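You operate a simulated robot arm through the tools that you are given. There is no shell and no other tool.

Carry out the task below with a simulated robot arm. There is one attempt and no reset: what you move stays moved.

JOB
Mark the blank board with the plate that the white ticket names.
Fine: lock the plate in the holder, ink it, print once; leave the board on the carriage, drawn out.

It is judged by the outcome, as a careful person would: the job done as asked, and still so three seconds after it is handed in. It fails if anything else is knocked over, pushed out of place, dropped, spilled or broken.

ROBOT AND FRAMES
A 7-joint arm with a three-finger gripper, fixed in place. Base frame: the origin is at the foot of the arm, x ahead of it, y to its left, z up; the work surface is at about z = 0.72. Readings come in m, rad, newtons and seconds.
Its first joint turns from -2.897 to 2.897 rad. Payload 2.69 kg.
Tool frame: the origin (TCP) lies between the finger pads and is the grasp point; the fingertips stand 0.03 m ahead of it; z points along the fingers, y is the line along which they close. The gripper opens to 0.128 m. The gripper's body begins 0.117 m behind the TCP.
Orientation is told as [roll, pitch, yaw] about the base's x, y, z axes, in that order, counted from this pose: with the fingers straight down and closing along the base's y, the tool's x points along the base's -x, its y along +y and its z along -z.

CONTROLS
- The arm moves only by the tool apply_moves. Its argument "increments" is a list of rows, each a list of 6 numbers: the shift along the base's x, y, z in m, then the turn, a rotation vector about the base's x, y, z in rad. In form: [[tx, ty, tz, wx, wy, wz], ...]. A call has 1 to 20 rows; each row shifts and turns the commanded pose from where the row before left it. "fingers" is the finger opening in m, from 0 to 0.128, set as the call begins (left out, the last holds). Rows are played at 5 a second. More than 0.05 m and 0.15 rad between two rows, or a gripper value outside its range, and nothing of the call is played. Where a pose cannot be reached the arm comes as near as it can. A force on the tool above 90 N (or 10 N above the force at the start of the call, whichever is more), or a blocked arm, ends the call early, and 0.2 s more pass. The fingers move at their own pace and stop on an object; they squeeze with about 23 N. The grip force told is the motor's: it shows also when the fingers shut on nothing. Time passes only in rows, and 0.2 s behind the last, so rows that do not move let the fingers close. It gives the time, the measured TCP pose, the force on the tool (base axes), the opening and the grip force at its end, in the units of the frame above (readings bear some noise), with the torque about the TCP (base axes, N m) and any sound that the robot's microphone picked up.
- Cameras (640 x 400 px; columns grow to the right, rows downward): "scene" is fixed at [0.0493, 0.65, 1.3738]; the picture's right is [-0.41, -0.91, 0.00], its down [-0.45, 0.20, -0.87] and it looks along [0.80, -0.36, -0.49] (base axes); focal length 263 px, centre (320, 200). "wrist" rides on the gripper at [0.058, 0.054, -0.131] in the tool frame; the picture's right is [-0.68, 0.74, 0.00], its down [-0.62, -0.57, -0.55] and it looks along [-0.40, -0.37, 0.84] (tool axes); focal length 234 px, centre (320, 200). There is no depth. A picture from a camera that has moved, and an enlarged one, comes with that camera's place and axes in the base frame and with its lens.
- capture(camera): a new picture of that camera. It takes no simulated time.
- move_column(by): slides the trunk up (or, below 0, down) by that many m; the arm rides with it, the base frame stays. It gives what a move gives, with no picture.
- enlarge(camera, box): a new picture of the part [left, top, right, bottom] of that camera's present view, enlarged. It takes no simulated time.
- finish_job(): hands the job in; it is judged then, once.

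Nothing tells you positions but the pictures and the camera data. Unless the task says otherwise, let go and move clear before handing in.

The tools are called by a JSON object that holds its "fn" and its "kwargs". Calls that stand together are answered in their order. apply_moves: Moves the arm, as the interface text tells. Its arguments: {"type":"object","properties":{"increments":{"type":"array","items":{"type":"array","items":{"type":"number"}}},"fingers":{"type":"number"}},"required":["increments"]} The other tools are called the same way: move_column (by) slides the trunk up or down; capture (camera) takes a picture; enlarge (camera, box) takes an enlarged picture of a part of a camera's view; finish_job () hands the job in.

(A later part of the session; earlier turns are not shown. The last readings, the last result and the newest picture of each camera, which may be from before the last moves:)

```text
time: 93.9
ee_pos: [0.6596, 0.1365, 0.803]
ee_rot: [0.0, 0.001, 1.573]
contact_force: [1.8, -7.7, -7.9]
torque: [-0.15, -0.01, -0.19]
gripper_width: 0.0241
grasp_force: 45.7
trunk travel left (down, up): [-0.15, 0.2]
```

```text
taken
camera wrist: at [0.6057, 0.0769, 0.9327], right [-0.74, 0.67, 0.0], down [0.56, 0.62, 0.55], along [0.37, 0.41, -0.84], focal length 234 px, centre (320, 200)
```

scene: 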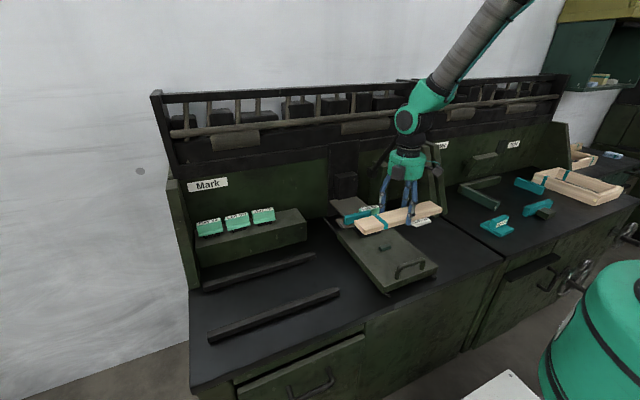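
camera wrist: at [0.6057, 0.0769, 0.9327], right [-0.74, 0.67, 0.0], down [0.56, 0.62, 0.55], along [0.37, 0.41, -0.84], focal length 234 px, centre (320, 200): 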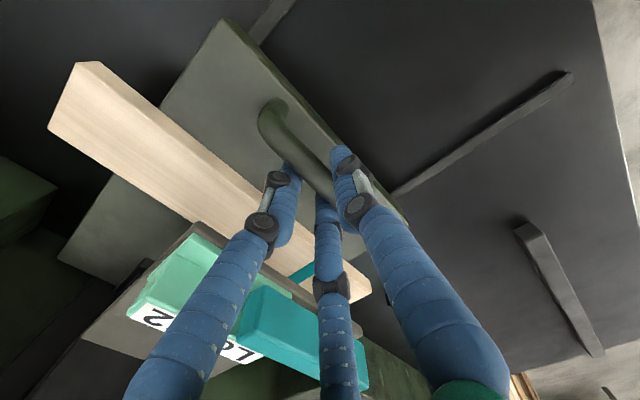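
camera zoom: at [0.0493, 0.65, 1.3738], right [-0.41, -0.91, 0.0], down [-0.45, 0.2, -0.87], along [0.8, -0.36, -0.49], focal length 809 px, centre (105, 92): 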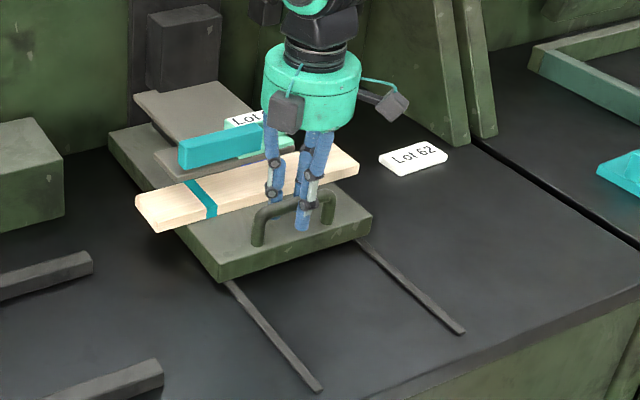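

Travel so far is 0.154 m and the board's centre should now be about under the window. I'll feel for the carriage's end stop in small steps.

{"fn": "apply_moves", "kwargs": {"increments": [[0.003, 0, -0.0005, 0, 0, 0], [0, 0, 0, 0, 0, 0]]}}

{"fn": "apply_moves", "kwargs": {"increments": [[0.003, 0, 0, 0, 0, 0], [0, 0, 0, 0, 0, 0]]}}

{"fn": "enlarge", "kwargs": {"camera": "scene", "box": [320, 170, 440, 270]}}

```text
time: 94.5
ee_pos: [0.6631, 0.1346, 0.8011]
ee_rot: [-0.002, -0.002, 1.573]
contact_force: [5.8, -11.2, 0.4]
torque: [-0.43, -0.03, -0.1]
gripper_width: 0.0242
grasp_force: 45.5
trunk travel left (down, up): [-0.15, 0.2]
```

```text
time: 95.1
ee_pos: [0.6641, 0.1364, 0.8034]
ee_rot: [0.0, 0.0, 1.572]
contact_force: [1.4, -7.4, 1.2]
torque: [0.04, -0.02, -0.22]
gripper_width: 0.0243
grasp_force: 45.4
trunk travel left (down, up): [-0.15, 0.2]
```

```text
4.00 times, centred on (380, 220) of scene
camera zoom: at [0.0493, 0.65, 1.3738], right [-0.41, -0.91, 0.0], down [-0.45, 0.2, -0.87], along [0.8, -0.36, -0.49], focal length 1052 px, centre (80, 120)
```

zoom: 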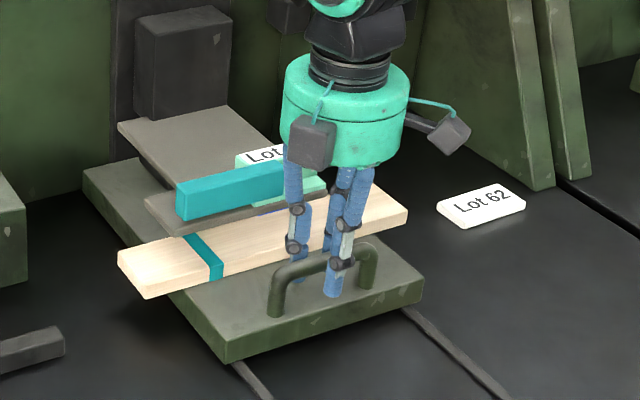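

{"fn": "apply_moves", "kwargs": {"increments": [[0.003, 0, 0, 0, 0, 0], [0, 0, 0, 0, 0, 0]]}}

{"fn": "apply_moves", "kwargs": {"increments": [[0.003, 0, 0, 0, 0, 0], [0, 0, 0, 0, 0, 0]]}}

{"fn": "capture", "kwargs": {"camera": "wrist"}}

{"fn": "enlarge", "kwargs": {"camera": "scene", "box": [320, 170, 440, 270]}}

```text
time: 95.7
ee_pos: [0.6659, 0.135, 0.802]
ee_rot: [0.001, -0.002, 1.572]
contact_force: [-18.7, -11.0, 16.4]
torque: [-0.13, 0.21, -0.17]
gripper_width: 0.0243
grasp_force: 45.4
trunk travel left (down, up): [-0.15, 0.2]
```

```text
time: 96.3
ee_pos: [0.665, 0.1359, 0.8016]
ee_rot: [0.005, 0.001, 1.572]
contact_force: [-51.2, -6.9, 27.1]
torque: [0.16, 0.43, -0.11]
gripper_width: 0.0243
grasp_force: 44.6
trunk travel left (down, up): [-0.15, 0.2]
```

```text
taken
camera wrist: at [0.6123, 0.0771, 0.9328], right [-0.74, 0.67, 0.0], down [0.57, 0.62, 0.55], along [0.37, 0.4, -0.84], focal length 234 px, centre (320, 200)
```

wrist: 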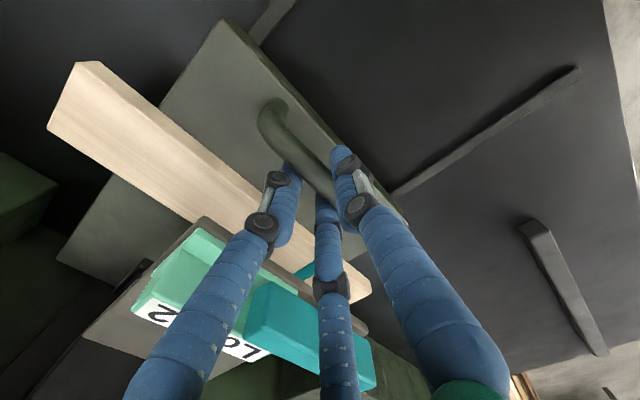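

```text
4.00 times, centred on (380, 220) of scene
camera zoom: at [0.0493, 0.65, 1.3738], right [-0.41, -0.91, 0.0], down [-0.45, 0.2, -0.87], along [0.8, -0.36, -0.49], focal length 1052 px, centre (80, 120)
```

zoom: 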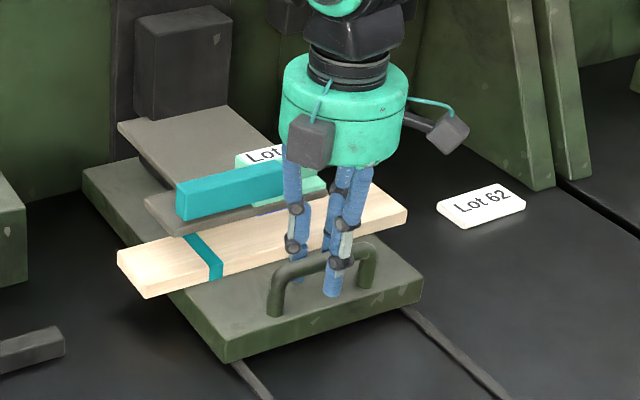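

The carriage hit its inner stop after exactly 0.160 m, which puts the board's centre within about 5 mm of the die's centre. I'll relieve the push, release the handle and rise.

{"fn": "apply_moves", "kwargs": {"increments": [[-0.004, 0, 0.001, 0, 0, 0], [0, 0, 0, 0, 0, 0]]}}

{"fn": "apply_moves", "kwargs": {"increments": [[0, 0, 0, 0, 0, 0], [0, 0, 0, 0, 0, 0]], "fingers": 0.05}}

{"fn": "apply_moves", "kwargs": {"increments": [[0, 0, 0.01, 0, 0, 0], [0, 0, 0.02, 0, 0, 0], [0, 0, 0.03, 0, 0, 0], [-0.02, -0.01, 0.04, 0, 0, 0], [-0.02, -0.02, 0.04, 0, 0, 0]]}}

{"fn": "capture", "kwargs": {"camera": "wrist"}}

{"fn": "enlarge", "kwargs": {"camera": "scene", "box": [320, 170, 440, 270]}}

```text
time: 96.9
ee_pos: [0.6647, 0.1362, 0.8028]
ee_rot: [-0.001, -0.001, 1.572]
contact_force: [-26.0, -9.7, -7.0]
torque: [-0.17, 0.04, -0.11]
gripper_width: 0.0243
grasp_force: 45.1
trunk travel left (down, up): [-0.15, 0.2]
```

```text
time: 97.5
ee_pos: [0.6671, 0.1363, 0.8028]
ee_rot: [-0.004, -0.001, 1.57]
contact_force: [0.4, -0.4, 0.0]
torque: [0.0, -0.01, -0.03]
gripper_width: 0.0502
grasp_force: 0.1
trunk travel left (down, up): [-0.15, 0.2]
```

```text
time: 98.7
ee_pos: [0.6252, 0.1063, 0.9423]
ee_rot: [-0.001, -0.001, 1.574]
contact_force: [0.0, 0.5, -0.5]
torque: [-0.01, -0.02, -0.02]
gripper_width: 0.0502
grasp_force: 0.2
trunk travel left (down, up): [-0.15, 0.2]
```

```text
taken
camera wrist: at [0.5725, 0.0471, 1.0737], right [-0.74, 0.67, 0.0], down [0.56, 0.62, 0.55], along [0.37, 0.41, -0.84], focal length 234 px, centre (320, 200)
```

wrist: 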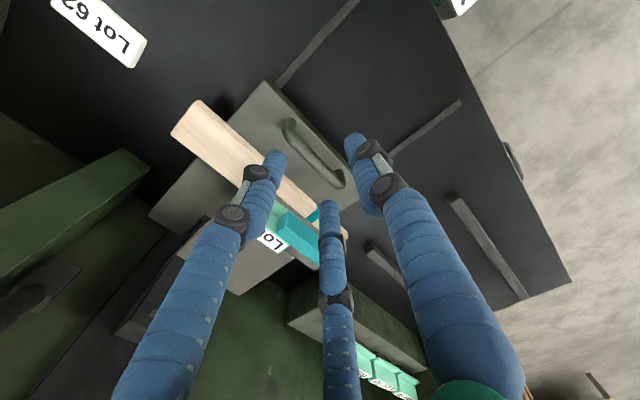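

```text
4.00 times, centred on (380, 220) of scene
camera zoom: at [0.0493, 0.65, 1.3738], right [-0.41, -0.91, 0.0], down [-0.45, 0.2, -0.87], along [0.8, -0.36, -0.49], focal length 1052 px, centre (80, 120)
```

zoom: 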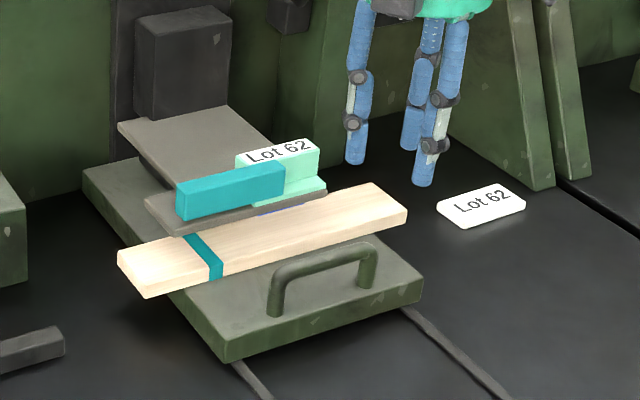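

The inked die is above the board and everything is still in place. Now I'll go back to the lever ball for the single print stroke.

{"fn": "apply_moves", "kwargs": {"increments": [[0, -0.01, 0.045, 0, 0, 0], [0.01, -0.015, 0.045, 0, 0, 0], [0.01, -0.015, 0.045, 0, 0, 0], [0.02, -0.015, 0.042, 0, 0, 0], [0.02, -0.015, 0.042, 0, 0, 0], [0.025, -0.015, 0.042, 0, 0, 0], [0.033, -0.01, 0.028, 0, 0, 0], [0.034, -0.006, 0, 0, 0, 0], [0, 0, 0, 0, 0, 0]], "fingers": 0.08}}

{"fn": "capture", "kwargs": {"camera": "wrist"}}

{"fn": "enlarge", "kwargs": {"camera": "scene", "box": [340, 20, 440, 160]}}

```text
refused: row 6 steps farther than a row can; nothing moved
```

```text
taken
camera wrist: at [0.5725, 0.0471, 1.0737], right [-0.74, 0.67, 0.0], down [0.56, 0.62, 0.55], along [0.37, 0.41, -0.84], focal length 234 px, centre (320, 200)
```

wrist: 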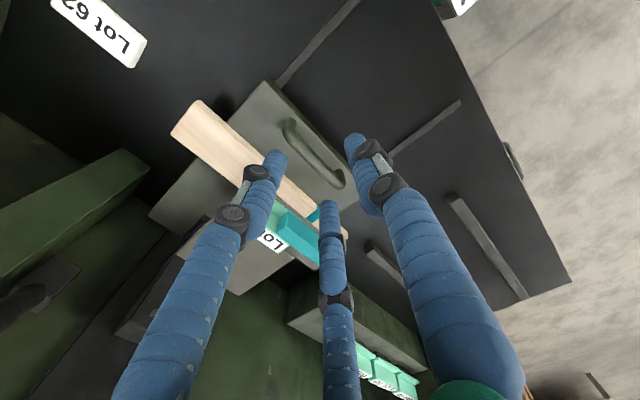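

```text
2.86 times, centred on (390, 90) of scene
camera zoom: at [0.0493, 0.65, 1.3738], right [-0.41, -0.91, 0.0], down [-0.45, 0.2, -0.87], along [0.8, -0.36, -0.49], focal length 752 px, centre (120, 514)
```

zoom: 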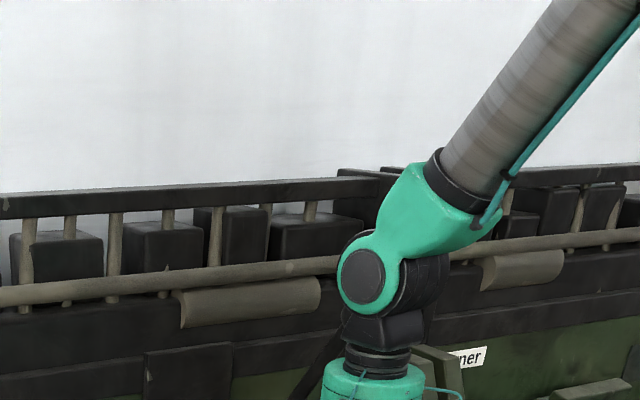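

{"fn": "apply_moves", "kwargs": {"increments": [[0, 0, 0.048, 0, 0, 0], [0, 0, 0.048, 0, 0, 0], [0, 0, 0.048, 0, 0, 0], [0, 0, 0.048, 0, 0, 0], [0, 0, 0.048, 0, 0, 0], [0, 0, 0.048, 0, 0, 0], [0.035, -0.025, 0, 0, 0, 0], [0.038, -0.025, 0, 0, 0, 0], [0.038, -0.025, 0, 0, 0, 0], [0.038, -0.025, 0, 0, 0, 0], [0, 0, 0, 0, 0, 0]], "fingers": 0.08}}

{"fn": "capture", "kwargs": {"camera": "wrist"}}

{"fn": "enlarge", "kwargs": {"camera": "scene", "box": [340, 20, 440, 160]}}

```text
time: 101.1
ee_pos: [0.7783, 0.0062, 1.2318]
ee_rot: [0.002, 0.001, 1.572]
contact_force: [0.8, 0.0, -1.3]
torque: [0.08, 0.09, -0.01]
gripper_width: 0.0801
grasp_force: 0.0
trunk travel left (down, up): [-0.15, 0.2]
```

```text
taken
camera wrist: at [0.7242, -0.0528, 1.3617], right [-0.74, 0.67, 0.0], down [0.56, 0.62, 0.55], along [0.37, 0.41, -0.84], focal length 234 px, centre (320, 200)
```

wrist: 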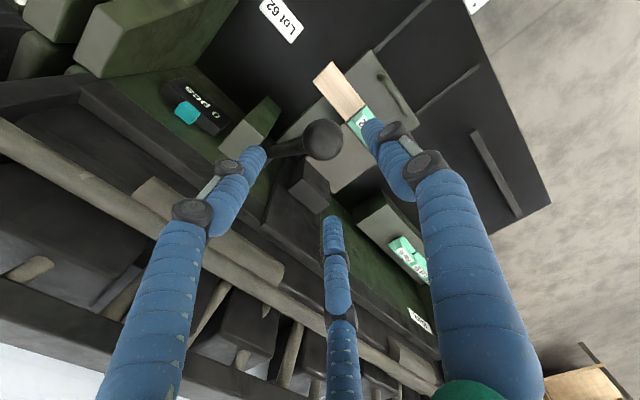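

```text
2.86 times, centred on (390, 90) of scene
camera zoom: at [0.0493, 0.65, 1.3738], right [-0.41, -0.91, 0.0], down [-0.45, 0.2, -0.87], along [0.8, -0.36, -0.49], focal length 752 px, centre (120, 514)
```

zoom: 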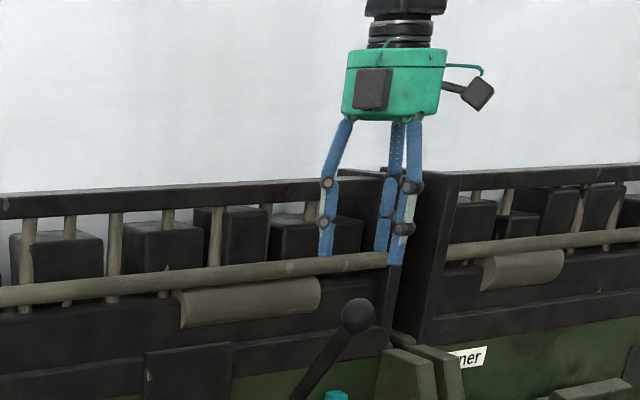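

{"fn": "apply_moves", "kwargs": {"increments": [[-0.001, 0, -0.02, 0, 0, 0], [0, 0, -0.025, 0, 0, 0], [0, 0, -0.025, 0, 0, 0], [0, 0, -0.025, 0, 0, 0], [0, 0, 0, 0, 0, 0]]}}

{"fn": "apply_moves", "kwargs": {"increments": [[0, 0, 0, 0, 0, 0], [0, 0, 0, 0, 0, 0], [0, 0, 0, 0, 0, 0]], "fingers": 0.0}}

{"fn": "enlarge", "kwargs": {"camera": "wrist", "box": [120, 60, 420, 260]}}

```text
time: 102.3
ee_pos: [0.7758, 0.0057, 1.1346]
ee_rot: [0.002, 0.001, 1.574]
contact_force: [-0.1, 0.1, 0.0]
torque: [-0.01, 0.03, -0.02]
gripper_width: 0.0802
grasp_force: 0.1
trunk travel left (down, up): [-0.15, 0.2]
```

```text
time: 103.1
ee_pos: [0.774, 0.0067, 1.1369]
ee_rot: [-0.002, 0.0, 1.573]
contact_force: [-6.4, 12.6, 1.5]
torque: [0.3, 0.63, 0.05]
gripper_width: 0.04
grasp_force: 45.5
trunk travel left (down, up): [-0.15, 0.2]
```

```text
2.00 times, centred on (270, 160) of wrist
camera zoom: at [0.7209, -0.0519, 1.2667], right [-0.74, 0.67, 0.0], down [0.56, 0.62, 0.55], along [0.37, 0.41, -0.84], focal length 468 px, centre (420, 280)
```

zoom: 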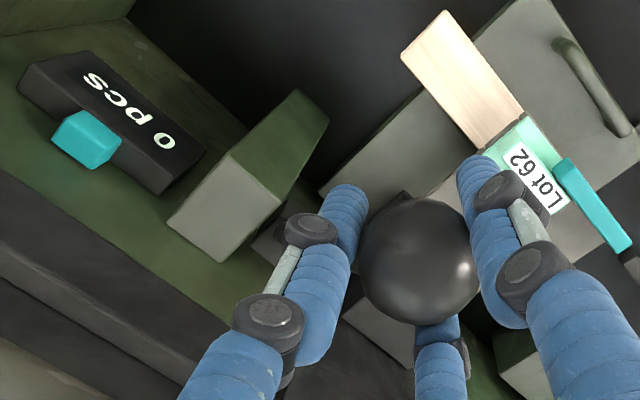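

The ball is gripped and centred, and the counter still shows 0. I'll pull down along the same arc.

{"fn": "apply_moves", "kwargs": {"increments": [[-0.009, 0.001, -0.0075, 0, 0, 0], [-0.01, 0, -0.0085, 0, 0, 0], [-0.009, 0, -0.0085, 0, 0, 0], [-0.0086, 0, -0.0087, 0, 0, 0]]}}

{"fn": "apply_moves", "kwargs": {"increments": [[-0.0079, 0, -0.0093, 0, 0, 0], [-0.0075, 0, -0.0094, 0, 0, 0], [-0.0072, 0, -0.0094, 0, 0, 0], [-0.007, 0, -0.0096, 0, 0, 0]]}}

{"fn": "enlarge", "kwargs": {"camera": "scene", "box": [310, 80, 450, 240]}}

```text
time: 104.1
ee_pos: [0.7368, 0.0076, 1.1024]
ee_rot: [0.0, 0.002, 1.574]
contact_force: [7.3, -3.9, -2.7]
torque: [-0.1, -0.46, 0.05]
gripper_width: 0.0401
grasp_force: 44.8
trunk travel left (down, up): [-0.15, 0.2]
```

```text
time: 105.1
ee_pos: [0.7096, 0.0077, 1.0639]
ee_rot: [0.0, 0.001, 1.572]
contact_force: [14.1, -22.6, -5.0]
torque: [0.07, -0.65, 0.15]
gripper_width: 0.0407
grasp_force: 44.8
trunk travel left (down, up): [-0.15, 0.2]
```

```text
2.50 times, centred on (380, 160) of scene
camera zoom: at [0.0493, 0.65, 1.3738], right [-0.41, -0.91, 0.0], down [-0.45, 0.2, -0.87], along [0.8, -0.36, -0.49], focal length 658 px, centre (170, 300)
```

zoom: 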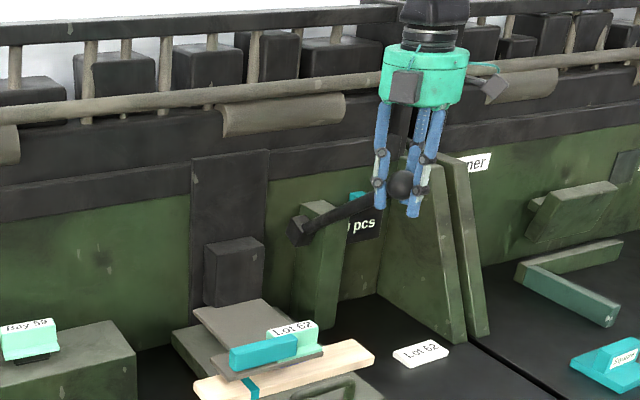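

{"fn": "apply_moves", "kwargs": {"increments": [[-0.0058, -0.0015, -0.0106, 0, 0, 0], [-0.006, 0, -0.0107, 0, 0, 0]]}}

{"fn": "apply_moves", "kwargs": {"increments": [[-0.0048, 0, -0.011, 0, 0, 0], [-0.0046, 0, -0.0111, 0, 0, 0]]}}

{"fn": "enlarge", "kwargs": {"camera": "scene", "box": [325, 170, 400, 240]}}

```text
time: 105.7
ee_pos: [0.6968, 0.007, 1.0425]
ee_rot: [0.001, -0.001, 1.572]
contact_force: [6.8, -3.6, -3.1]
torque: [0.11, -0.22, -0.13]
gripper_width: 0.0417
grasp_force: 45.2
trunk travel left (down, up): [-0.15, 0.2]
```

```text
time: 106.3
ee_pos: [0.6885, 0.0071, 1.0206]
ee_rot: [-0.001, 0.0, 1.574]
contact_force: [16.0, 0.9, -10.2]
torque: [0.07, 0.12, 0.0]
gripper_width: 0.0421
grasp_force: 45.4
trunk travel left (down, up): [-0.15, 0.2]
```

```text
5.71 times, centred on (362, 205) of scene
camera zoom: at [0.0493, 0.65, 1.3738], right [-0.41, -0.91, 0.0], down [-0.45, 0.2, -0.87], along [0.8, -0.36, -0.49], focal length 1503 px, centre (77, 171)
```

zoom: 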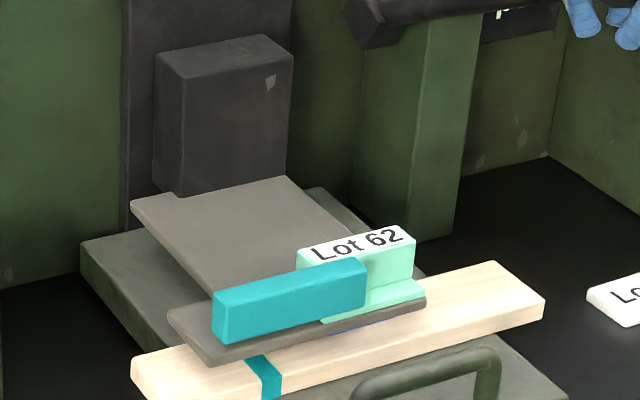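

{"fn": "apply_moves", "kwargs": {"increments": [[-0.0038, 0, -0.0112, 0, 0, 0], [-0.0038, 0, -0.0113, 0, 0, 0]]}}

{"fn": "capture", "kwargs": {"camera": "wrist"}}

{"fn": "enlarge", "kwargs": {"camera": "scene", "box": [310, 80, 450, 240]}}

```text
time: 106.9
ee_pos: [0.6813, 0.0062, 0.9989]
ee_rot: [-0.002, 0.0, 1.573]
contact_force: [19.0, 13.0, -5.0]
torque: [-0.2, -0.16, -0.03]
gripper_width: 0.0395
grasp_force: 45.4
trunk travel left (down, up): [-0.15, 0.2]
```

```text
taken
camera wrist: at [0.6273, -0.0519, 1.1293], right [-0.74, 0.67, 0.0], down [0.56, 0.62, 0.55], along [0.37, 0.41, -0.84], focal length 234 px, centre (320, 200)
```

wrist: 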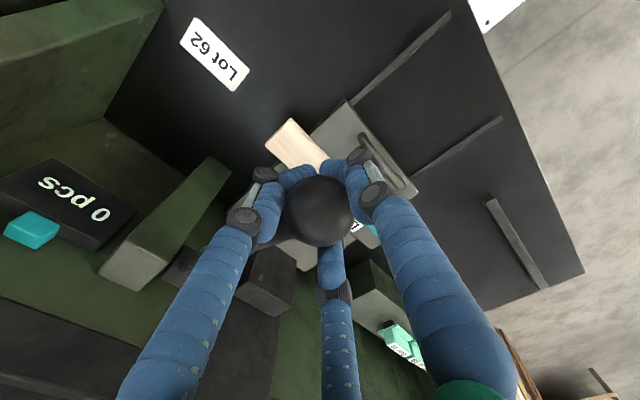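

```text
2.50 times, centred on (380, 160) of scene
camera zoom: at [0.0493, 0.65, 1.3738], right [-0.41, -0.91, 0.0], down [-0.45, 0.2, -0.87], along [0.8, -0.36, -0.49], focal length 658 px, centre (170, 300)
```

zoom: 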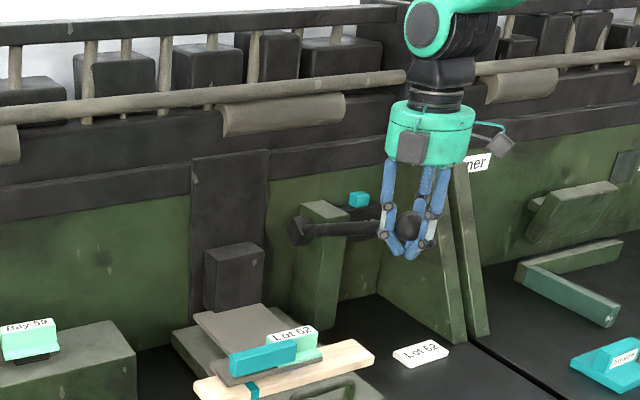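

{"fn": "apply_moves", "kwargs": {"increments": [[-0.002, 0.001, -0.0118, 0, 0, 0], [-0.0025, 0, -0.0118, 0, 0, 0]]}}

{"fn": "enlarge", "kwargs": {"camera": "scene", "box": [325, 130, 425, 240]}}

```text
time: 107.5
ee_pos: [0.6721, 0.0076, 0.9738]
ee_rot: [0.004, 0.0, 1.572]
contact_force: [-9.7, 4.1, 2.3]
torque: [-0.23, 0.26, 0.01]
gripper_width: 0.0397
grasp_force: 45.1
trunk travel left (down, up): [-0.15, 0.2]
```

```text
3.64 times, centred on (375, 185) of scene
camera zoom: at [0.0493, 0.65, 1.3738], right [-0.41, -0.91, 0.0], down [-0.45, 0.2, -0.87], along [0.8, -0.36, -0.49], focal length 957 px, centre (120, 254)
```

zoom: 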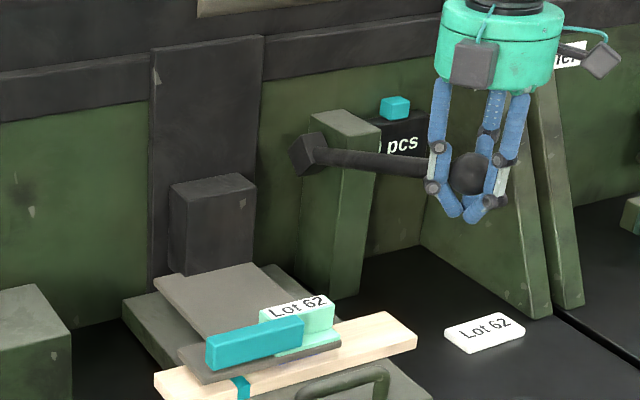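

{"fn": "apply_moves", "kwargs": {"increments": [[-0.0035, -0.0005, -0.0117, 0, 0, 0], [-0.0025, 0, -0.0117, 0, 0, 0]]}}

{"fn": "enlarge", "kwargs": {"camera": "scene", "box": [325, 130, 425, 240]}}

{"fn": "enlarge", "kwargs": {"camera": "scene", "box": [340, 195, 400, 240]}}

```text
time: 108.1
ee_pos: [0.6674, 0.0074, 0.951]
ee_rot: [0.002, -0.001, 1.573]
contact_force: [-22.2, 8.8, 5.1]
torque: [-0.31, -0.24, -0.14]
gripper_width: 0.0394
grasp_force: 45.3
trunk travel left (down, up): [-0.15, 0.2]
```

```text
3.64 times, centred on (375, 185) of scene
camera zoom: at [0.0493, 0.65, 1.3738], right [-0.41, -0.91, 0.0], down [-0.45, 0.2, -0.87], along [0.8, -0.36, -0.49], focal length 957 px, centre (120, 254)
```

zoom: 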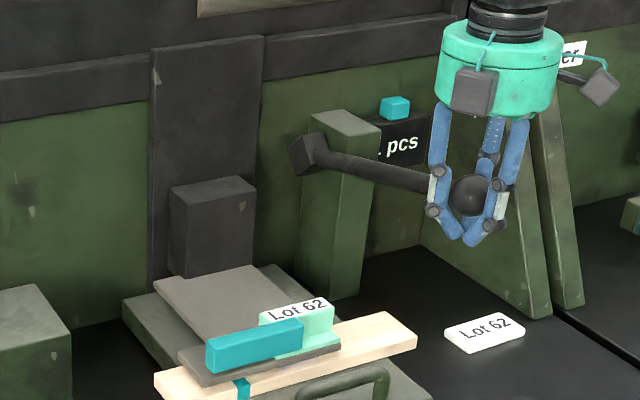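

```text
8.89 times, centred on (370, 218) of scene
camera zoom: at [0.0493, 0.65, 1.3738], right [-0.41, -0.91, 0.0], down [-0.45, 0.2, -0.87], along [0.8, -0.36, -0.49], focal length 2338 px, centre (-124, 44)
```

zoom: 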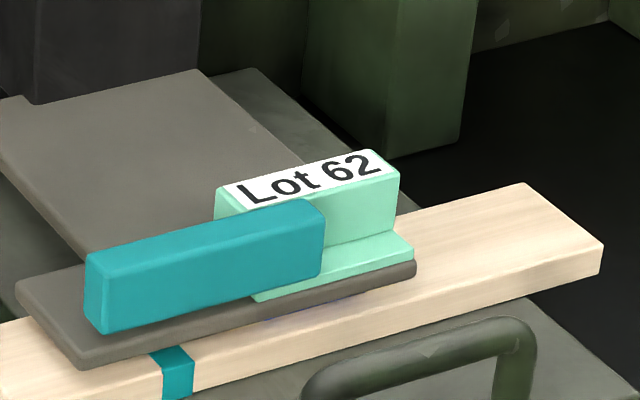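

{"fn": "capture", "kwargs": {"camera": "wrist"}}

{"fn": "enlarge", "kwargs": {"camera": "scene", "box": [380, 150, 410, 175]}}

{"fn": "enlarge", "kwargs": {"camera": "scene", "box": [355, 210, 385, 232]}}

```text
taken
camera wrist: at [0.6135, -0.0521, 1.0819], right [-0.74, 0.67, 0.0], down [0.57, 0.62, 0.55], along [0.37, 0.41, -0.84], focal length 234 px, centre (320, 200)
```

wrist: 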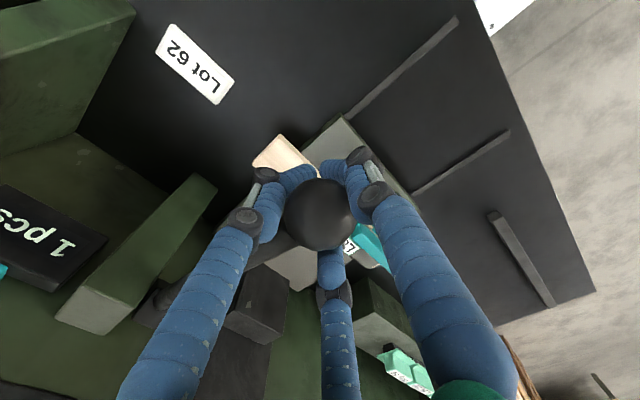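

```text
16.00 times, centred on (395, 162) of scene
camera zoom: at [0.0493, 0.65, 1.3738], right [-0.41, -0.91, 0.0], down [-0.45, 0.2, -0.87], along [0.8, -0.36, -0.49], focal length 4209 px, centre (-880, 800)
```

zoom: 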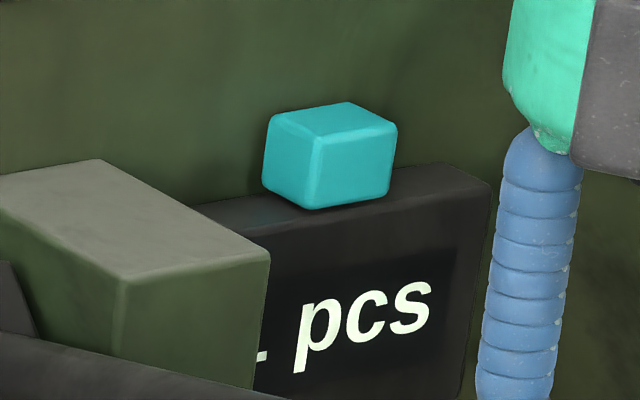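

```text
16.00 times, centred on (370, 221) of scene
camera zoom: at [0.0493, 0.65, 1.3738], right [-0.41, -0.91, 0.0], down [-0.45, 0.2, -0.87], along [0.8, -0.36, -0.49], focal length 4209 px, centre (-480, -136)
```

zoom: 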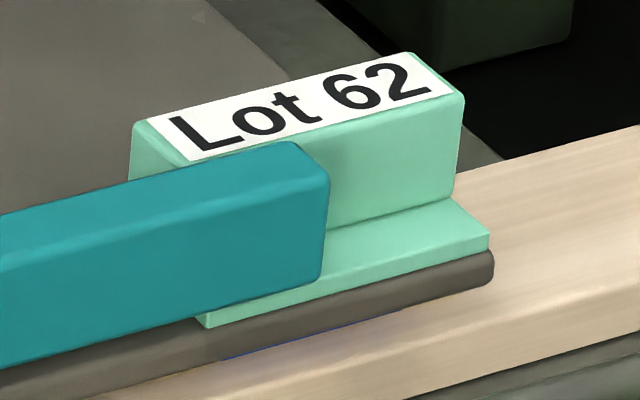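

The counter has gone to "1 pcs", so the die has come down on the board. I'll finish this same stroke with slight extra pressure, without letting the lever rise.

{"fn": "apply_moves", "kwargs": {"increments": [[-0.0005, 0, -0.007, 0, 0, 0], [-0.0005, 0, -0.007, 0, 0, 0]]}}

{"fn": "enlarge", "kwargs": {"camera": "scene", "box": [325, 130, 425, 240]}}

{"fn": "enlarge", "kwargs": {"camera": "scene", "box": [345, 195, 395, 235]}}

```text
time: 108.7
ee_pos: [0.6647, 0.0066, 0.9384]
ee_rot: [0.005, 0.001, 1.572]
contact_force: [-44.7, 14.6, 6.4]
torque: [-0.39, -0.75, -0.24]
gripper_width: 0.0397
grasp_force: 45.2
trunk travel left (down, up): [-0.15, 0.2]
```

```text
3.64 times, centred on (375, 185) of scene
camera zoom: at [0.0493, 0.65, 1.3738], right [-0.41, -0.91, 0.0], down [-0.45, 0.2, -0.87], along [0.8, -0.36, -0.49], focal length 957 px, centre (120, 254)
```

zoom: 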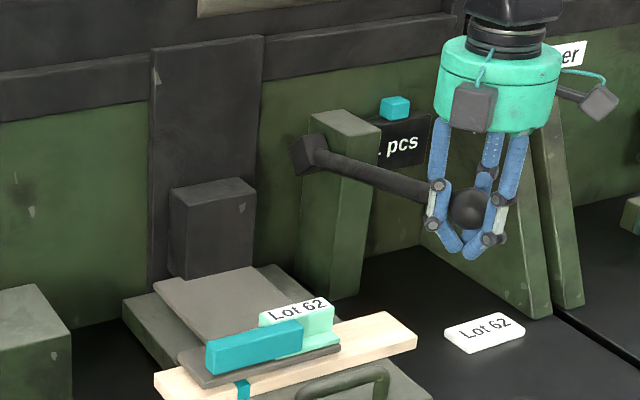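

```text
10.00 times, centred on (370, 215) of scene
camera zoom: at [0.0493, 0.65, 1.3738], right [-0.41, -0.91, 0.0], down [-0.45, 0.2, -0.87], along [0.8, -0.36, -0.49], focal length 2631 px, centre (-180, 50)
```

zoom: 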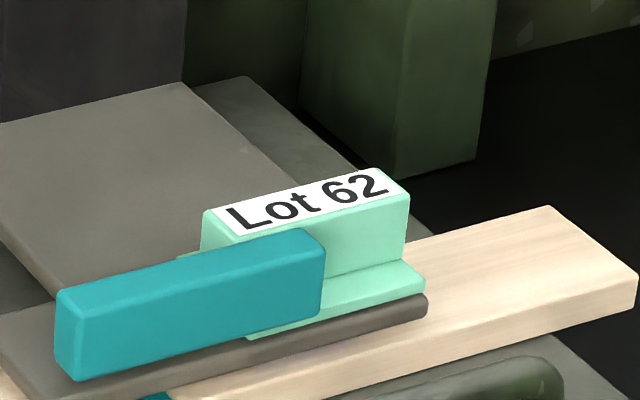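

The plate is pressed exactly as in the inking stroke, so the print is complete. I'll return the lever up in one smooth motion along the arc.

{"fn": "apply_moves", "kwargs": {"increments": [[-0.001, 0, 0.011, 0, 0, 0], [0.0015, 0.001, 0.0117, 0, 0, 0], [0.003, 0, 0.0118, 0, 0, 0], [0.0038, 0, 0.0117, 0, 0, 0], [0.0044, 0, 0.0113, 0, 0, 0]]}}

{"fn": "enlarge", "kwargs": {"camera": "scene", "box": [310, 80, 450, 240]}}

```text
time: 109.9
ee_pos: [0.6806, 0.0074, 0.9965]
ee_rot: [-0.002, -0.001, 1.573]
contact_force: [-3.1, -0.3, -3.1]
torque: [-0.06, 0.35, -0.04]
gripper_width: 0.0395
grasp_force: 45.2
trunk travel left (down, up): [-0.15, 0.2]
```

```text
2.50 times, centred on (380, 160) of scene
camera zoom: at [0.0493, 0.65, 1.3738], right [-0.41, -0.91, 0.0], down [-0.45, 0.2, -0.87], along [0.8, -0.36, -0.49], focal length 658 px, centre (170, 300)
```

zoom: 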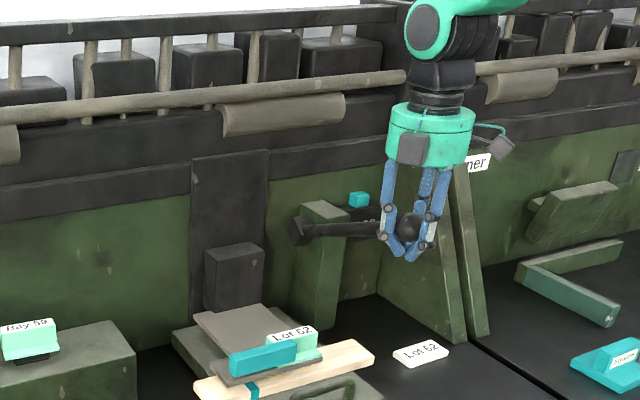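

{"fn": "apply_moves", "kwargs": {"increments": [[0.0064, 0, 0.013, 0, 0, 0], [0.0066, 0, 0.0129, 0, 0, 0], [0.0064, 0, 0.0103, 0, 0, 0], [0.0066, 0, 0.0102, 0, 0, 0]]}}

{"fn": "apply_moves", "kwargs": {"increments": [[0.0068, 0, 0.0098, 0, 0, 0], [0.0072, 0, 0.0094, 0, 0, 0], [0.008, 0, 0.009, 0, 0, 0], [0.008, 0, 0.0089, 0, 0, 0]]}}

{"fn": "enlarge", "kwargs": {"camera": "scene", "box": [310, 80, 450, 240]}}

```text
time: 110.9
ee_pos: [0.706, 0.0065, 1.0434]
ee_rot: [-0.002, 0.001, 1.572]
contact_force: [-10.6, -1.9, 2.5]
torque: [0.04, 0.25, 0.01]
gripper_width: 0.0396
grasp_force: 44.8
trunk travel left (down, up): [-0.15, 0.2]
```

```text
time: 111.9
ee_pos: [0.7344, 0.0053, 1.0793]
ee_rot: [-0.001, 0.0, 1.573]
contact_force: [-9.6, -6.1, 2.5]
torque: [0.13, 0.3, 0.0]
gripper_width: 0.0396
grasp_force: 44.4
trunk travel left (down, up): [-0.15, 0.2]
```

```text
2.50 times, centred on (380, 160) of scene
camera zoom: at [0.0493, 0.65, 1.3738], right [-0.41, -0.91, 0.0], down [-0.45, 0.2, -0.87], along [0.8, -0.36, -0.49], focal length 658 px, centre (170, 300)
```

zoom: 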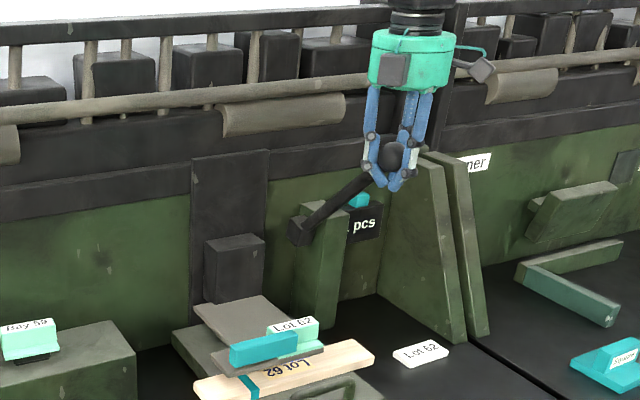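

The board now shows the printed "Lot 62". I'll bring the lever fully up.

{"fn": "apply_moves", "kwargs": {"increments": [[0.0087, 0, 0.0083, 0, 0, 0], [0.0092, 0, 0.0081, 0, 0, 0], [0.0098, 0, 0.0078, 0, 0, 0], [0.0095, 0, 0.0072, 0, 0, 0]]}}

{"fn": "enlarge", "kwargs": {"camera": "scene", "box": [310, 80, 450, 240]}}

{"fn": "enlarge", "kwargs": {"camera": "scene", "box": [330, 190, 420, 260]}}

```text
time: 112.9
ee_pos: [0.7734, 0.0069, 1.1103]
ee_rot: [-0.002, -0.001, 1.57]
contact_force: [-4.5, -2.8, -9.1]
torque: [0.45, 1.24, 0.42]
gripper_width: 0.0387
grasp_force: 45.3
trunk travel left (down, up): [-0.15, 0.2]
```

```text
2.50 times, centred on (380, 160) of scene
camera zoom: at [0.0493, 0.65, 1.3738], right [-0.41, -0.91, 0.0], down [-0.45, 0.2, -0.87], along [0.8, -0.36, -0.49], focal length 658 px, centre (170, 300)
```

zoom: 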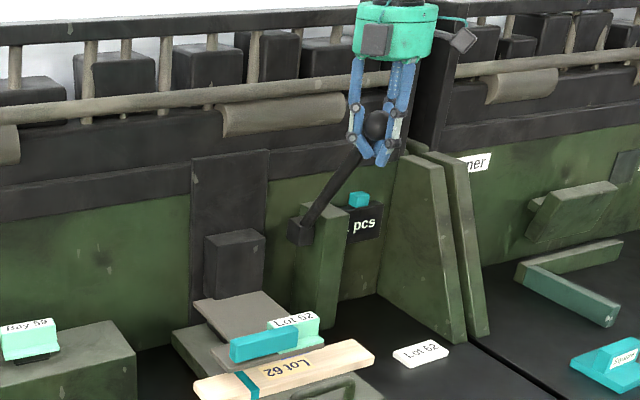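

```text
5.71 times, centred on (375, 225) of scene
camera zoom: at [0.0493, 0.65, 1.3738], right [-0.41, -0.91, 0.0], down [-0.45, 0.2, -0.87], along [0.8, -0.36, -0.49], focal length 1503 px, centre (6, 57)
```

zoom: 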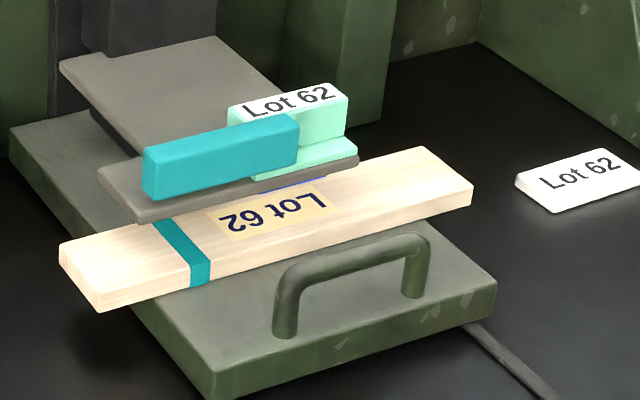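

The mark is clean and the counter shows one print. I'll release the lever, which stays up, and rise clear of the ball.

{"fn": "apply_moves", "kwargs": {"increments": [[0, 0, 0, 0, 0, 0], [0, 0, 0, 0, 0, 0]], "fingers": 0.08}}

{"fn": "apply_moves", "kwargs": {"increments": [[0, 0, 0.03, 0, 0, 0], [0, 0, 0.04, 0, 0, 0], [0, 0, 0.04, 0, 0, 0], [0, 0, 0.02, 0, 0, 0]]}}

{"fn": "capture", "kwargs": {"camera": "wrist"}}

{"fn": "enlarge", "kwargs": {"camera": "scene", "box": [310, 80, 450, 240]}}

```text
time: 113.5
ee_pos: [0.7733, 0.006, 1.1114]
ee_rot: [-0.002, 0.001, 1.573]
contact_force: [-0.1, -0.1, -0.1]
torque: [0.01, 0.04, -0.02]
gripper_width: 0.0814
grasp_force: 0.0
trunk travel left (down, up): [-0.15, 0.2]
```

```text
time: 114.5
ee_pos: [0.7747, 0.0039, 1.244]
ee_rot: [-0.002, -0.001, 1.572]
contact_force: [0.1, -0.7, -0.1]
torque: [0.02, -0.01, 0.0]
gripper_width: 0.0801
grasp_force: 0.1
trunk travel left (down, up): [-0.15, 0.2]
```

```text
taken
camera wrist: at [0.7208, -0.0537, 1.3736], right [-0.74, 0.67, 0.0], down [0.56, 0.62, 0.55], along [0.37, 0.41, -0.84], focal length 234 px, centre (320, 200)
```

wrist: 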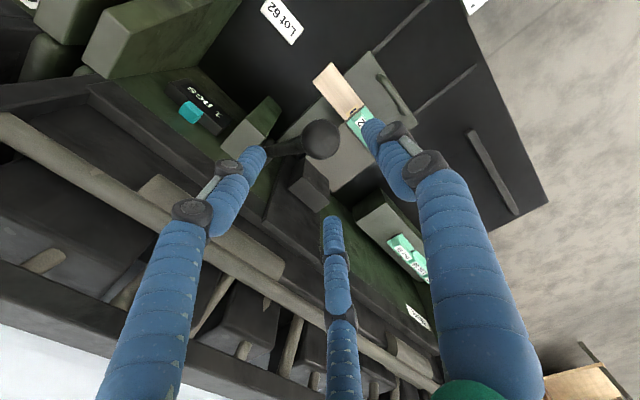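

```text
2.50 times, centred on (380, 160) of scene
camera zoom: at [0.0493, 0.65, 1.3738], right [-0.41, -0.91, 0.0], down [-0.45, 0.2, -0.87], along [0.8, -0.36, -0.49], focal length 658 px, centre (170, 300)
```

zoom: 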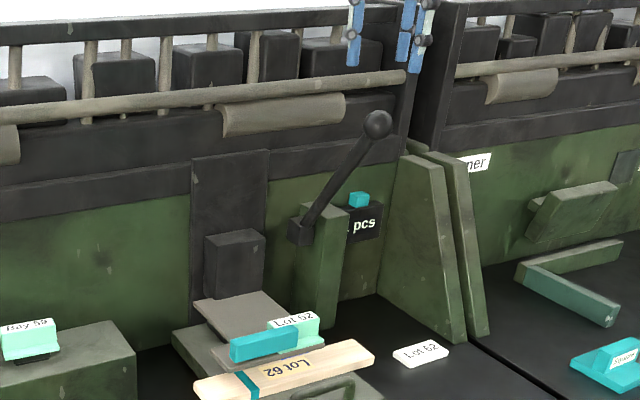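

The lever is up and the count stays at 1. I'll return to the carriage handle along the way I left it, to draw the carriage out.

{"fn": "apply_moves", "kwargs": {"increments": [[-0.04, 0.02, 0, 0, 0, 0], [-0.04, 0.025, 0, 0, 0, 0], [-0.04, 0.025, 0, 0, 0, 0], [-0.03, 0.032, 0, 0, 0, 0], [0, 0, -0.045, 0, 0, 0], [0, 0, -0.045, 0, 0, 0], [0, 0, -0.045, 0, 0, 0], [0, 0, -0.045, 0, 0, 0], [0, 0, -0.045, 0, 0, 0], [0, 0, -0.045, 0, 0, 0], [0, 0, -0.03, 0, 0, 0], [0, 0, 0, 0, 0, 0]], "fingers": 0.055}}

{"fn": "capture", "kwargs": {"camera": "wrist"}}

{"fn": "enlarge", "kwargs": {"camera": "scene", "box": [330, 150, 450, 270]}}

```text
time: 117.1
ee_pos: [0.6228, 0.1112, 0.9398]
ee_rot: [0.002, 0.0, 1.573]
contact_force: [0.8, 0.5, -0.9]
torque: [-0.02, 0.03, -0.01]
gripper_width: 0.0551
grasp_force: 0.0
trunk travel left (down, up): [-0.15, 0.2]
```

```text
taken
camera wrist: at [0.5699, 0.0524, 1.0714], right [-0.74, 0.67, 0.0], down [0.56, 0.62, 0.55], along [0.37, 0.41, -0.84], focal length 234 px, centre (320, 200)
```

wrist: 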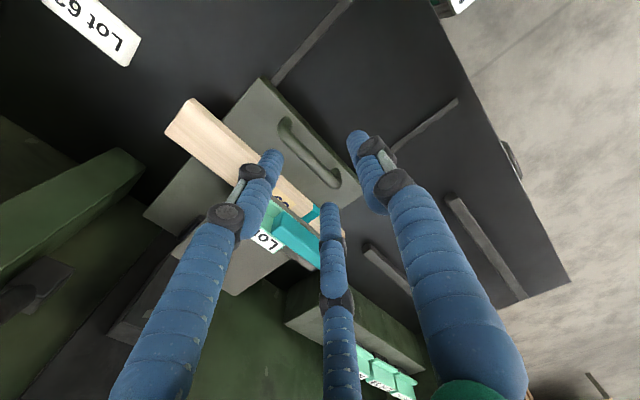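

```text
3.33 times, centred on (390, 210) of scene
camera zoom: at [0.0493, 0.65, 1.3738], right [-0.41, -0.91, 0.0], down [-0.45, 0.2, -0.87], along [0.8, -0.36, -0.49], focal length 877 px, centre (87, 167)
```

zoom: 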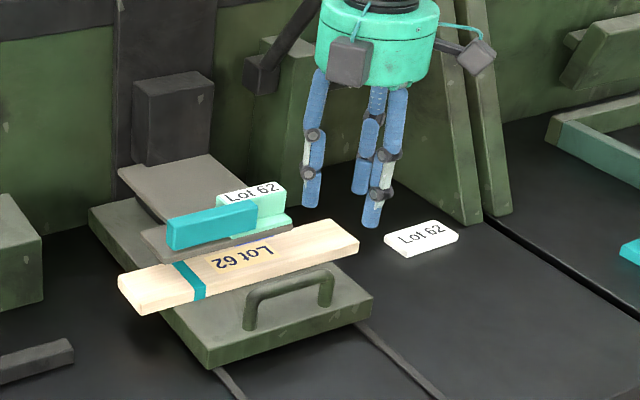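

{"fn": "apply_moves", "kwargs": {"increments": [[0.014, 0.0085, -0.026, 0, 0, 0], [0.014, 0.0085, -0.026, 0, 0, 0], [0.014, 0.008, -0.025, 0, 0, 0], [0, 0, -0.015, 0, 0, 0], [0, 0, 0, 0, 0, 0]]}}

{"fn": "capture", "kwargs": {"camera": "wrist"}}

{"fn": "enlarge", "kwargs": {"camera": "scene", "box": [330, 170, 430, 270]}}

```text
time: 118.3
ee_pos: [0.6658, 0.1351, 0.8506]
ee_rot: [0.0, 0.001, 1.573]
contact_force: [0.1, -0.4, 0.1]
torque: [0.03, -0.01, 0.0]
gripper_width: 0.0552
grasp_force: 0.1
trunk travel left (down, up): [-0.15, 0.2]
```

```text
taken
camera wrist: at [0.6117, 0.0761, 0.98], right [-0.74, 0.67, 0.0], down [0.56, 0.62, 0.55], along [0.37, 0.41, -0.84], focal length 234 px, centre (320, 200)
```

wrist: 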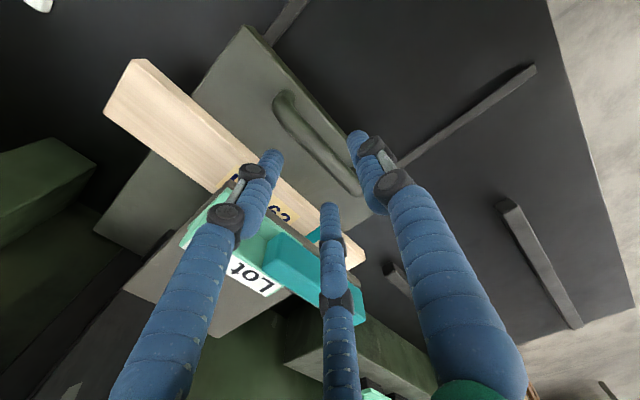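

```text
4.00 times, centred on (380, 220) of scene
camera zoom: at [0.0493, 0.65, 1.3738], right [-0.41, -0.91, 0.0], down [-0.45, 0.2, -0.87], along [0.8, -0.36, -0.49], focal length 1052 px, centre (80, 120)
```

zoom: 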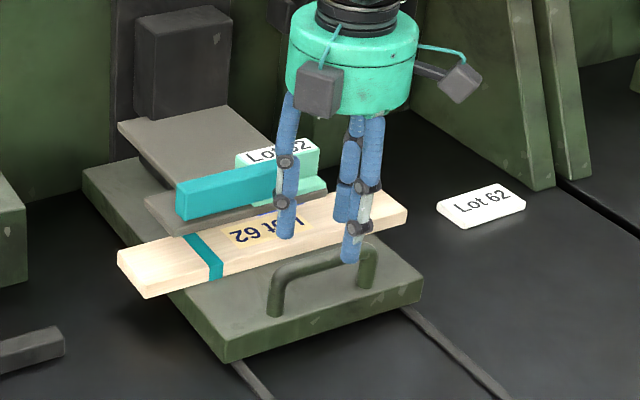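

{"fn": "apply_moves", "kwargs": {"increments": [[0, 0, -0.015, 0, 0, 0], [0, 0, -0.015, 0, 0, 0], [0, 0, -0.012, 0, 0, 0], [0, 0, -0.005, 0, 0, 0], [0, 0, 0, 0, 0, 0]]}}

{"fn": "apply_moves", "kwargs": {"increments": [[0, 0, 0, 0, 0, 0], [0, 0, 0, 0, 0, 0]], "fingers": 0.0}}

{"fn": "enlarge", "kwargs": {"camera": "wrist", "box": [230, 80, 410, 240]}}

```text
time: 119.5
ee_pos: [0.6658, 0.1335, 0.803]
ee_rot: [0.0, 0.0, 1.573]
contact_force: [-0.4, -0.3, -0.1]
torque: [0.01, -0.01, -0.02]
gripper_width: 0.0551
grasp_force: 0.1
trunk travel left (down, up): [-0.15, 0.2]
```

```text
time: 120.1
ee_pos: [0.6655, 0.1349, 0.8025]
ee_rot: [0.001, 0.0, 1.573]
contact_force: [1.1, 3.7, -1.3]
torque: [0.11, -0.05, -0.16]
gripper_width: 0.0245
grasp_force: 44.8
trunk travel left (down, up): [-0.15, 0.2]
```

```text
2.50 times, centred on (320, 160) of wrist
camera zoom: at [0.6114, 0.0761, 0.9328], right [-0.74, 0.67, 0.0], down [0.56, 0.62, 0.55], along [0.37, 0.41, -0.84], focal length 585 px, centre (320, 300)
```

zoom: 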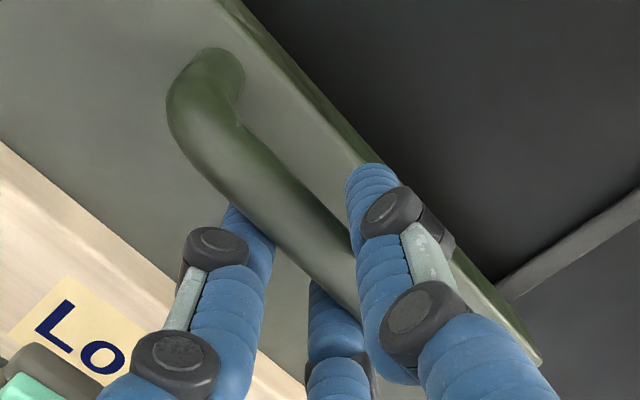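

The handle is gripped again. I'll draw the carriage out slowly.

{"fn": "apply_moves", "kwargs": {"increments": [[-0.004, 0, 0, 0, 0, 0], [-0.007, 0, 0, 0, 0, 0], [-0.008, 0, 0, 0, 0, 0], [-0.008, 0, 0, 0, 0, 0], [-0.008, 0, 0, 0, 0, 0]]}}

{"fn": "apply_moves", "kwargs": {"increments": [[-0.008, 0, 0, 0, 0, 0], [-0.008, 0, 0, 0, 0, 0], [-0.008, 0, 0, 0, 0, 0], [-0.008, 0, 0, 0, 0, 0]]}}

{"fn": "enlarge", "kwargs": {"camera": "scene", "box": [320, 170, 460, 300]}}

```text
time: 121.3
ee_pos: [0.6294, 0.1339, 0.8027]
ee_rot: [-0.001, -0.001, 1.574]
contact_force: [-2.4, -1.0, -0.2]
torque: [0.04, -0.03, -0.21]
gripper_width: 0.0243
grasp_force: 45.0
trunk travel left (down, up): [-0.15, 0.2]
```

```text
time: 122.3
ee_pos: [0.5975, 0.1347, 0.8018]
ee_rot: [0.002, 0.001, 1.573]
contact_force: [-2.6, -2.3, -6.1]
torque: [-0.04, -0.02, -0.24]
gripper_width: 0.0245
grasp_force: 45.3
trunk travel left (down, up): [-0.15, 0.2]
```

```text
3.08 times, centred on (390, 235) of scene
camera zoom: at [0.0493, 0.65, 1.3738], right [-0.41, -0.91, 0.0], down [-0.45, 0.2, -0.87], along [0.8, -0.36, -0.49], focal length 809 px, centre (105, 92)
```

zoom: 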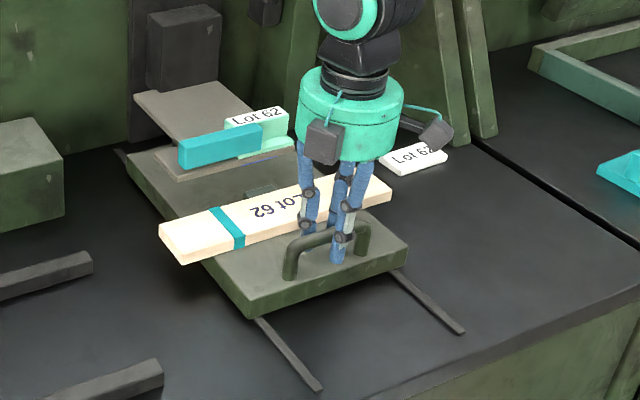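

{"fn": "apply_moves", "kwargs": {"increments": [[-0.008, 0, -0.0005, 0, 0, 0], [-0.008, 0, 0, 0, 0, 0], [-0.008, 0, 0, 0, 0, 0], [-0.008, 0, 0, 0, 0, 0]]}}

{"fn": "apply_moves", "kwargs": {"increments": [[-0.008, 0, 0, 0, 0, 0], [-0.008, 0, 0, 0, 0, 0], [-0.008, 0, 0, 0, 0, 0], [-0.008, 0, 0, 0, 0, 0]]}}

{"fn": "apply_moves", "kwargs": {"increments": [[-0.008, 0, 0, 0, 0, 0], [-0.008, 0, 0, 0, 0, 0], [-0.005, 0, 0, 0, 0, 0]]}}

{"fn": "enlarge", "kwargs": {"camera": "scene", "box": [320, 170, 460, 300]}}

```text
time: 123.3
ee_pos: [0.5655, 0.1352, 0.8019]
ee_rot: [0.0, 0.002, 1.573]
contact_force: [-2.1, 5.6, -1.9]
torque: [0.04, 0.02, -0.27]
gripper_width: 0.0246
grasp_force: 45.1
trunk travel left (down, up): [-0.15, 0.2]
```

```text
time: 124.3
ee_pos: [0.5338, 0.1348, 0.8033]
ee_rot: [-0.002, 0.0, 1.574]
contact_force: [-1.7, 11.6, 17.0]
torque: [0.06, 0.01, -0.26]
gripper_width: 0.0244
grasp_force: 45.1
trunk travel left (down, up): [-0.15, 0.2]
```

```text
time: 125.1
ee_pos: [0.5119, 0.1342, 0.8023]
ee_rot: [0.0, 0.001, 1.574]
contact_force: [-1.8, 28.5, 18.9]
torque: [0.49, 0.04, -0.38]
gripper_width: 0.0242
grasp_force: 45.2
trunk travel left (down, up): [-0.15, 0.2]
```

```text
3.08 times, centred on (390, 235) of scene
camera zoom: at [0.0493, 0.65, 1.3738], right [-0.41, -0.91, 0.0], down [-0.45, 0.2, -0.87], along [0.8, -0.36, -0.49], focal length 809 px, centre (105, 92)
```

zoom: 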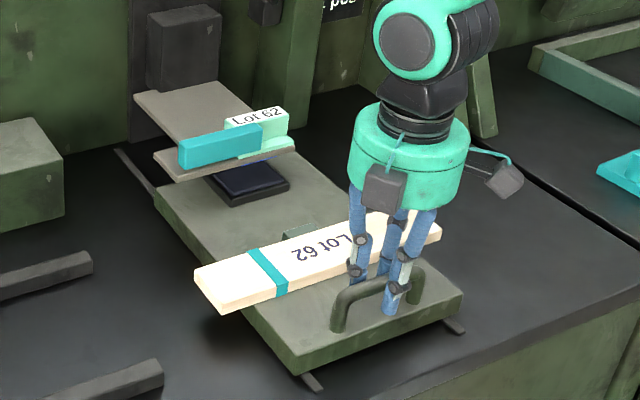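

{"fn": "apply_moves", "kwargs": {"increments": [[-0.003, 0.002, 0.001, 0, 0, 0], [-0.002, 0, 0, 0, 0, 0], [0, 0, 0, 0, 0, 0]]}}

{"fn": "apply_moves", "kwargs": {"increments": [[-0.002, 0, 0, 0, 0, 0], [0, 0, 0, 0, 0, 0]]}}

{"fn": "apply_moves", "kwargs": {"increments": [[-0.002, 0, 0, 0, 0, 0], [0, 0, 0, 0, 0, 0]]}}

```text
time: 125.9
ee_pos: [0.507, 0.1344, 0.803]
ee_rot: [0.002, 0.0, 1.573]
contact_force: [-3.1, -12.5, 10.4]
torque: [-0.49, 0.09, -0.13]
gripper_width: 0.0241
grasp_force: 44.9
trunk travel left (down, up): [-0.15, 0.2]
```

```text
time: 126.5
ee_pos: [0.5054, 0.1344, 0.8024]
ee_rot: [0.0, -0.002, 1.572]
contact_force: [3.0, -33.0, 5.3]
torque: [-0.52, 0.01, -0.11]
gripper_width: 0.0244
grasp_force: 45.4
trunk travel left (down, up): [-0.15, 0.2]
```

```text
time: 127.1
ee_pos: [0.5057, 0.1344, 0.8024]
ee_rot: [-0.001, -0.002, 1.573]
contact_force: [14.5, -48.4, -5.7]
torque: [-0.42, -0.1, -0.08]
gripper_width: 0.0247
grasp_force: 45.4
trunk travel left (down, up): [-0.15, 0.2]
```

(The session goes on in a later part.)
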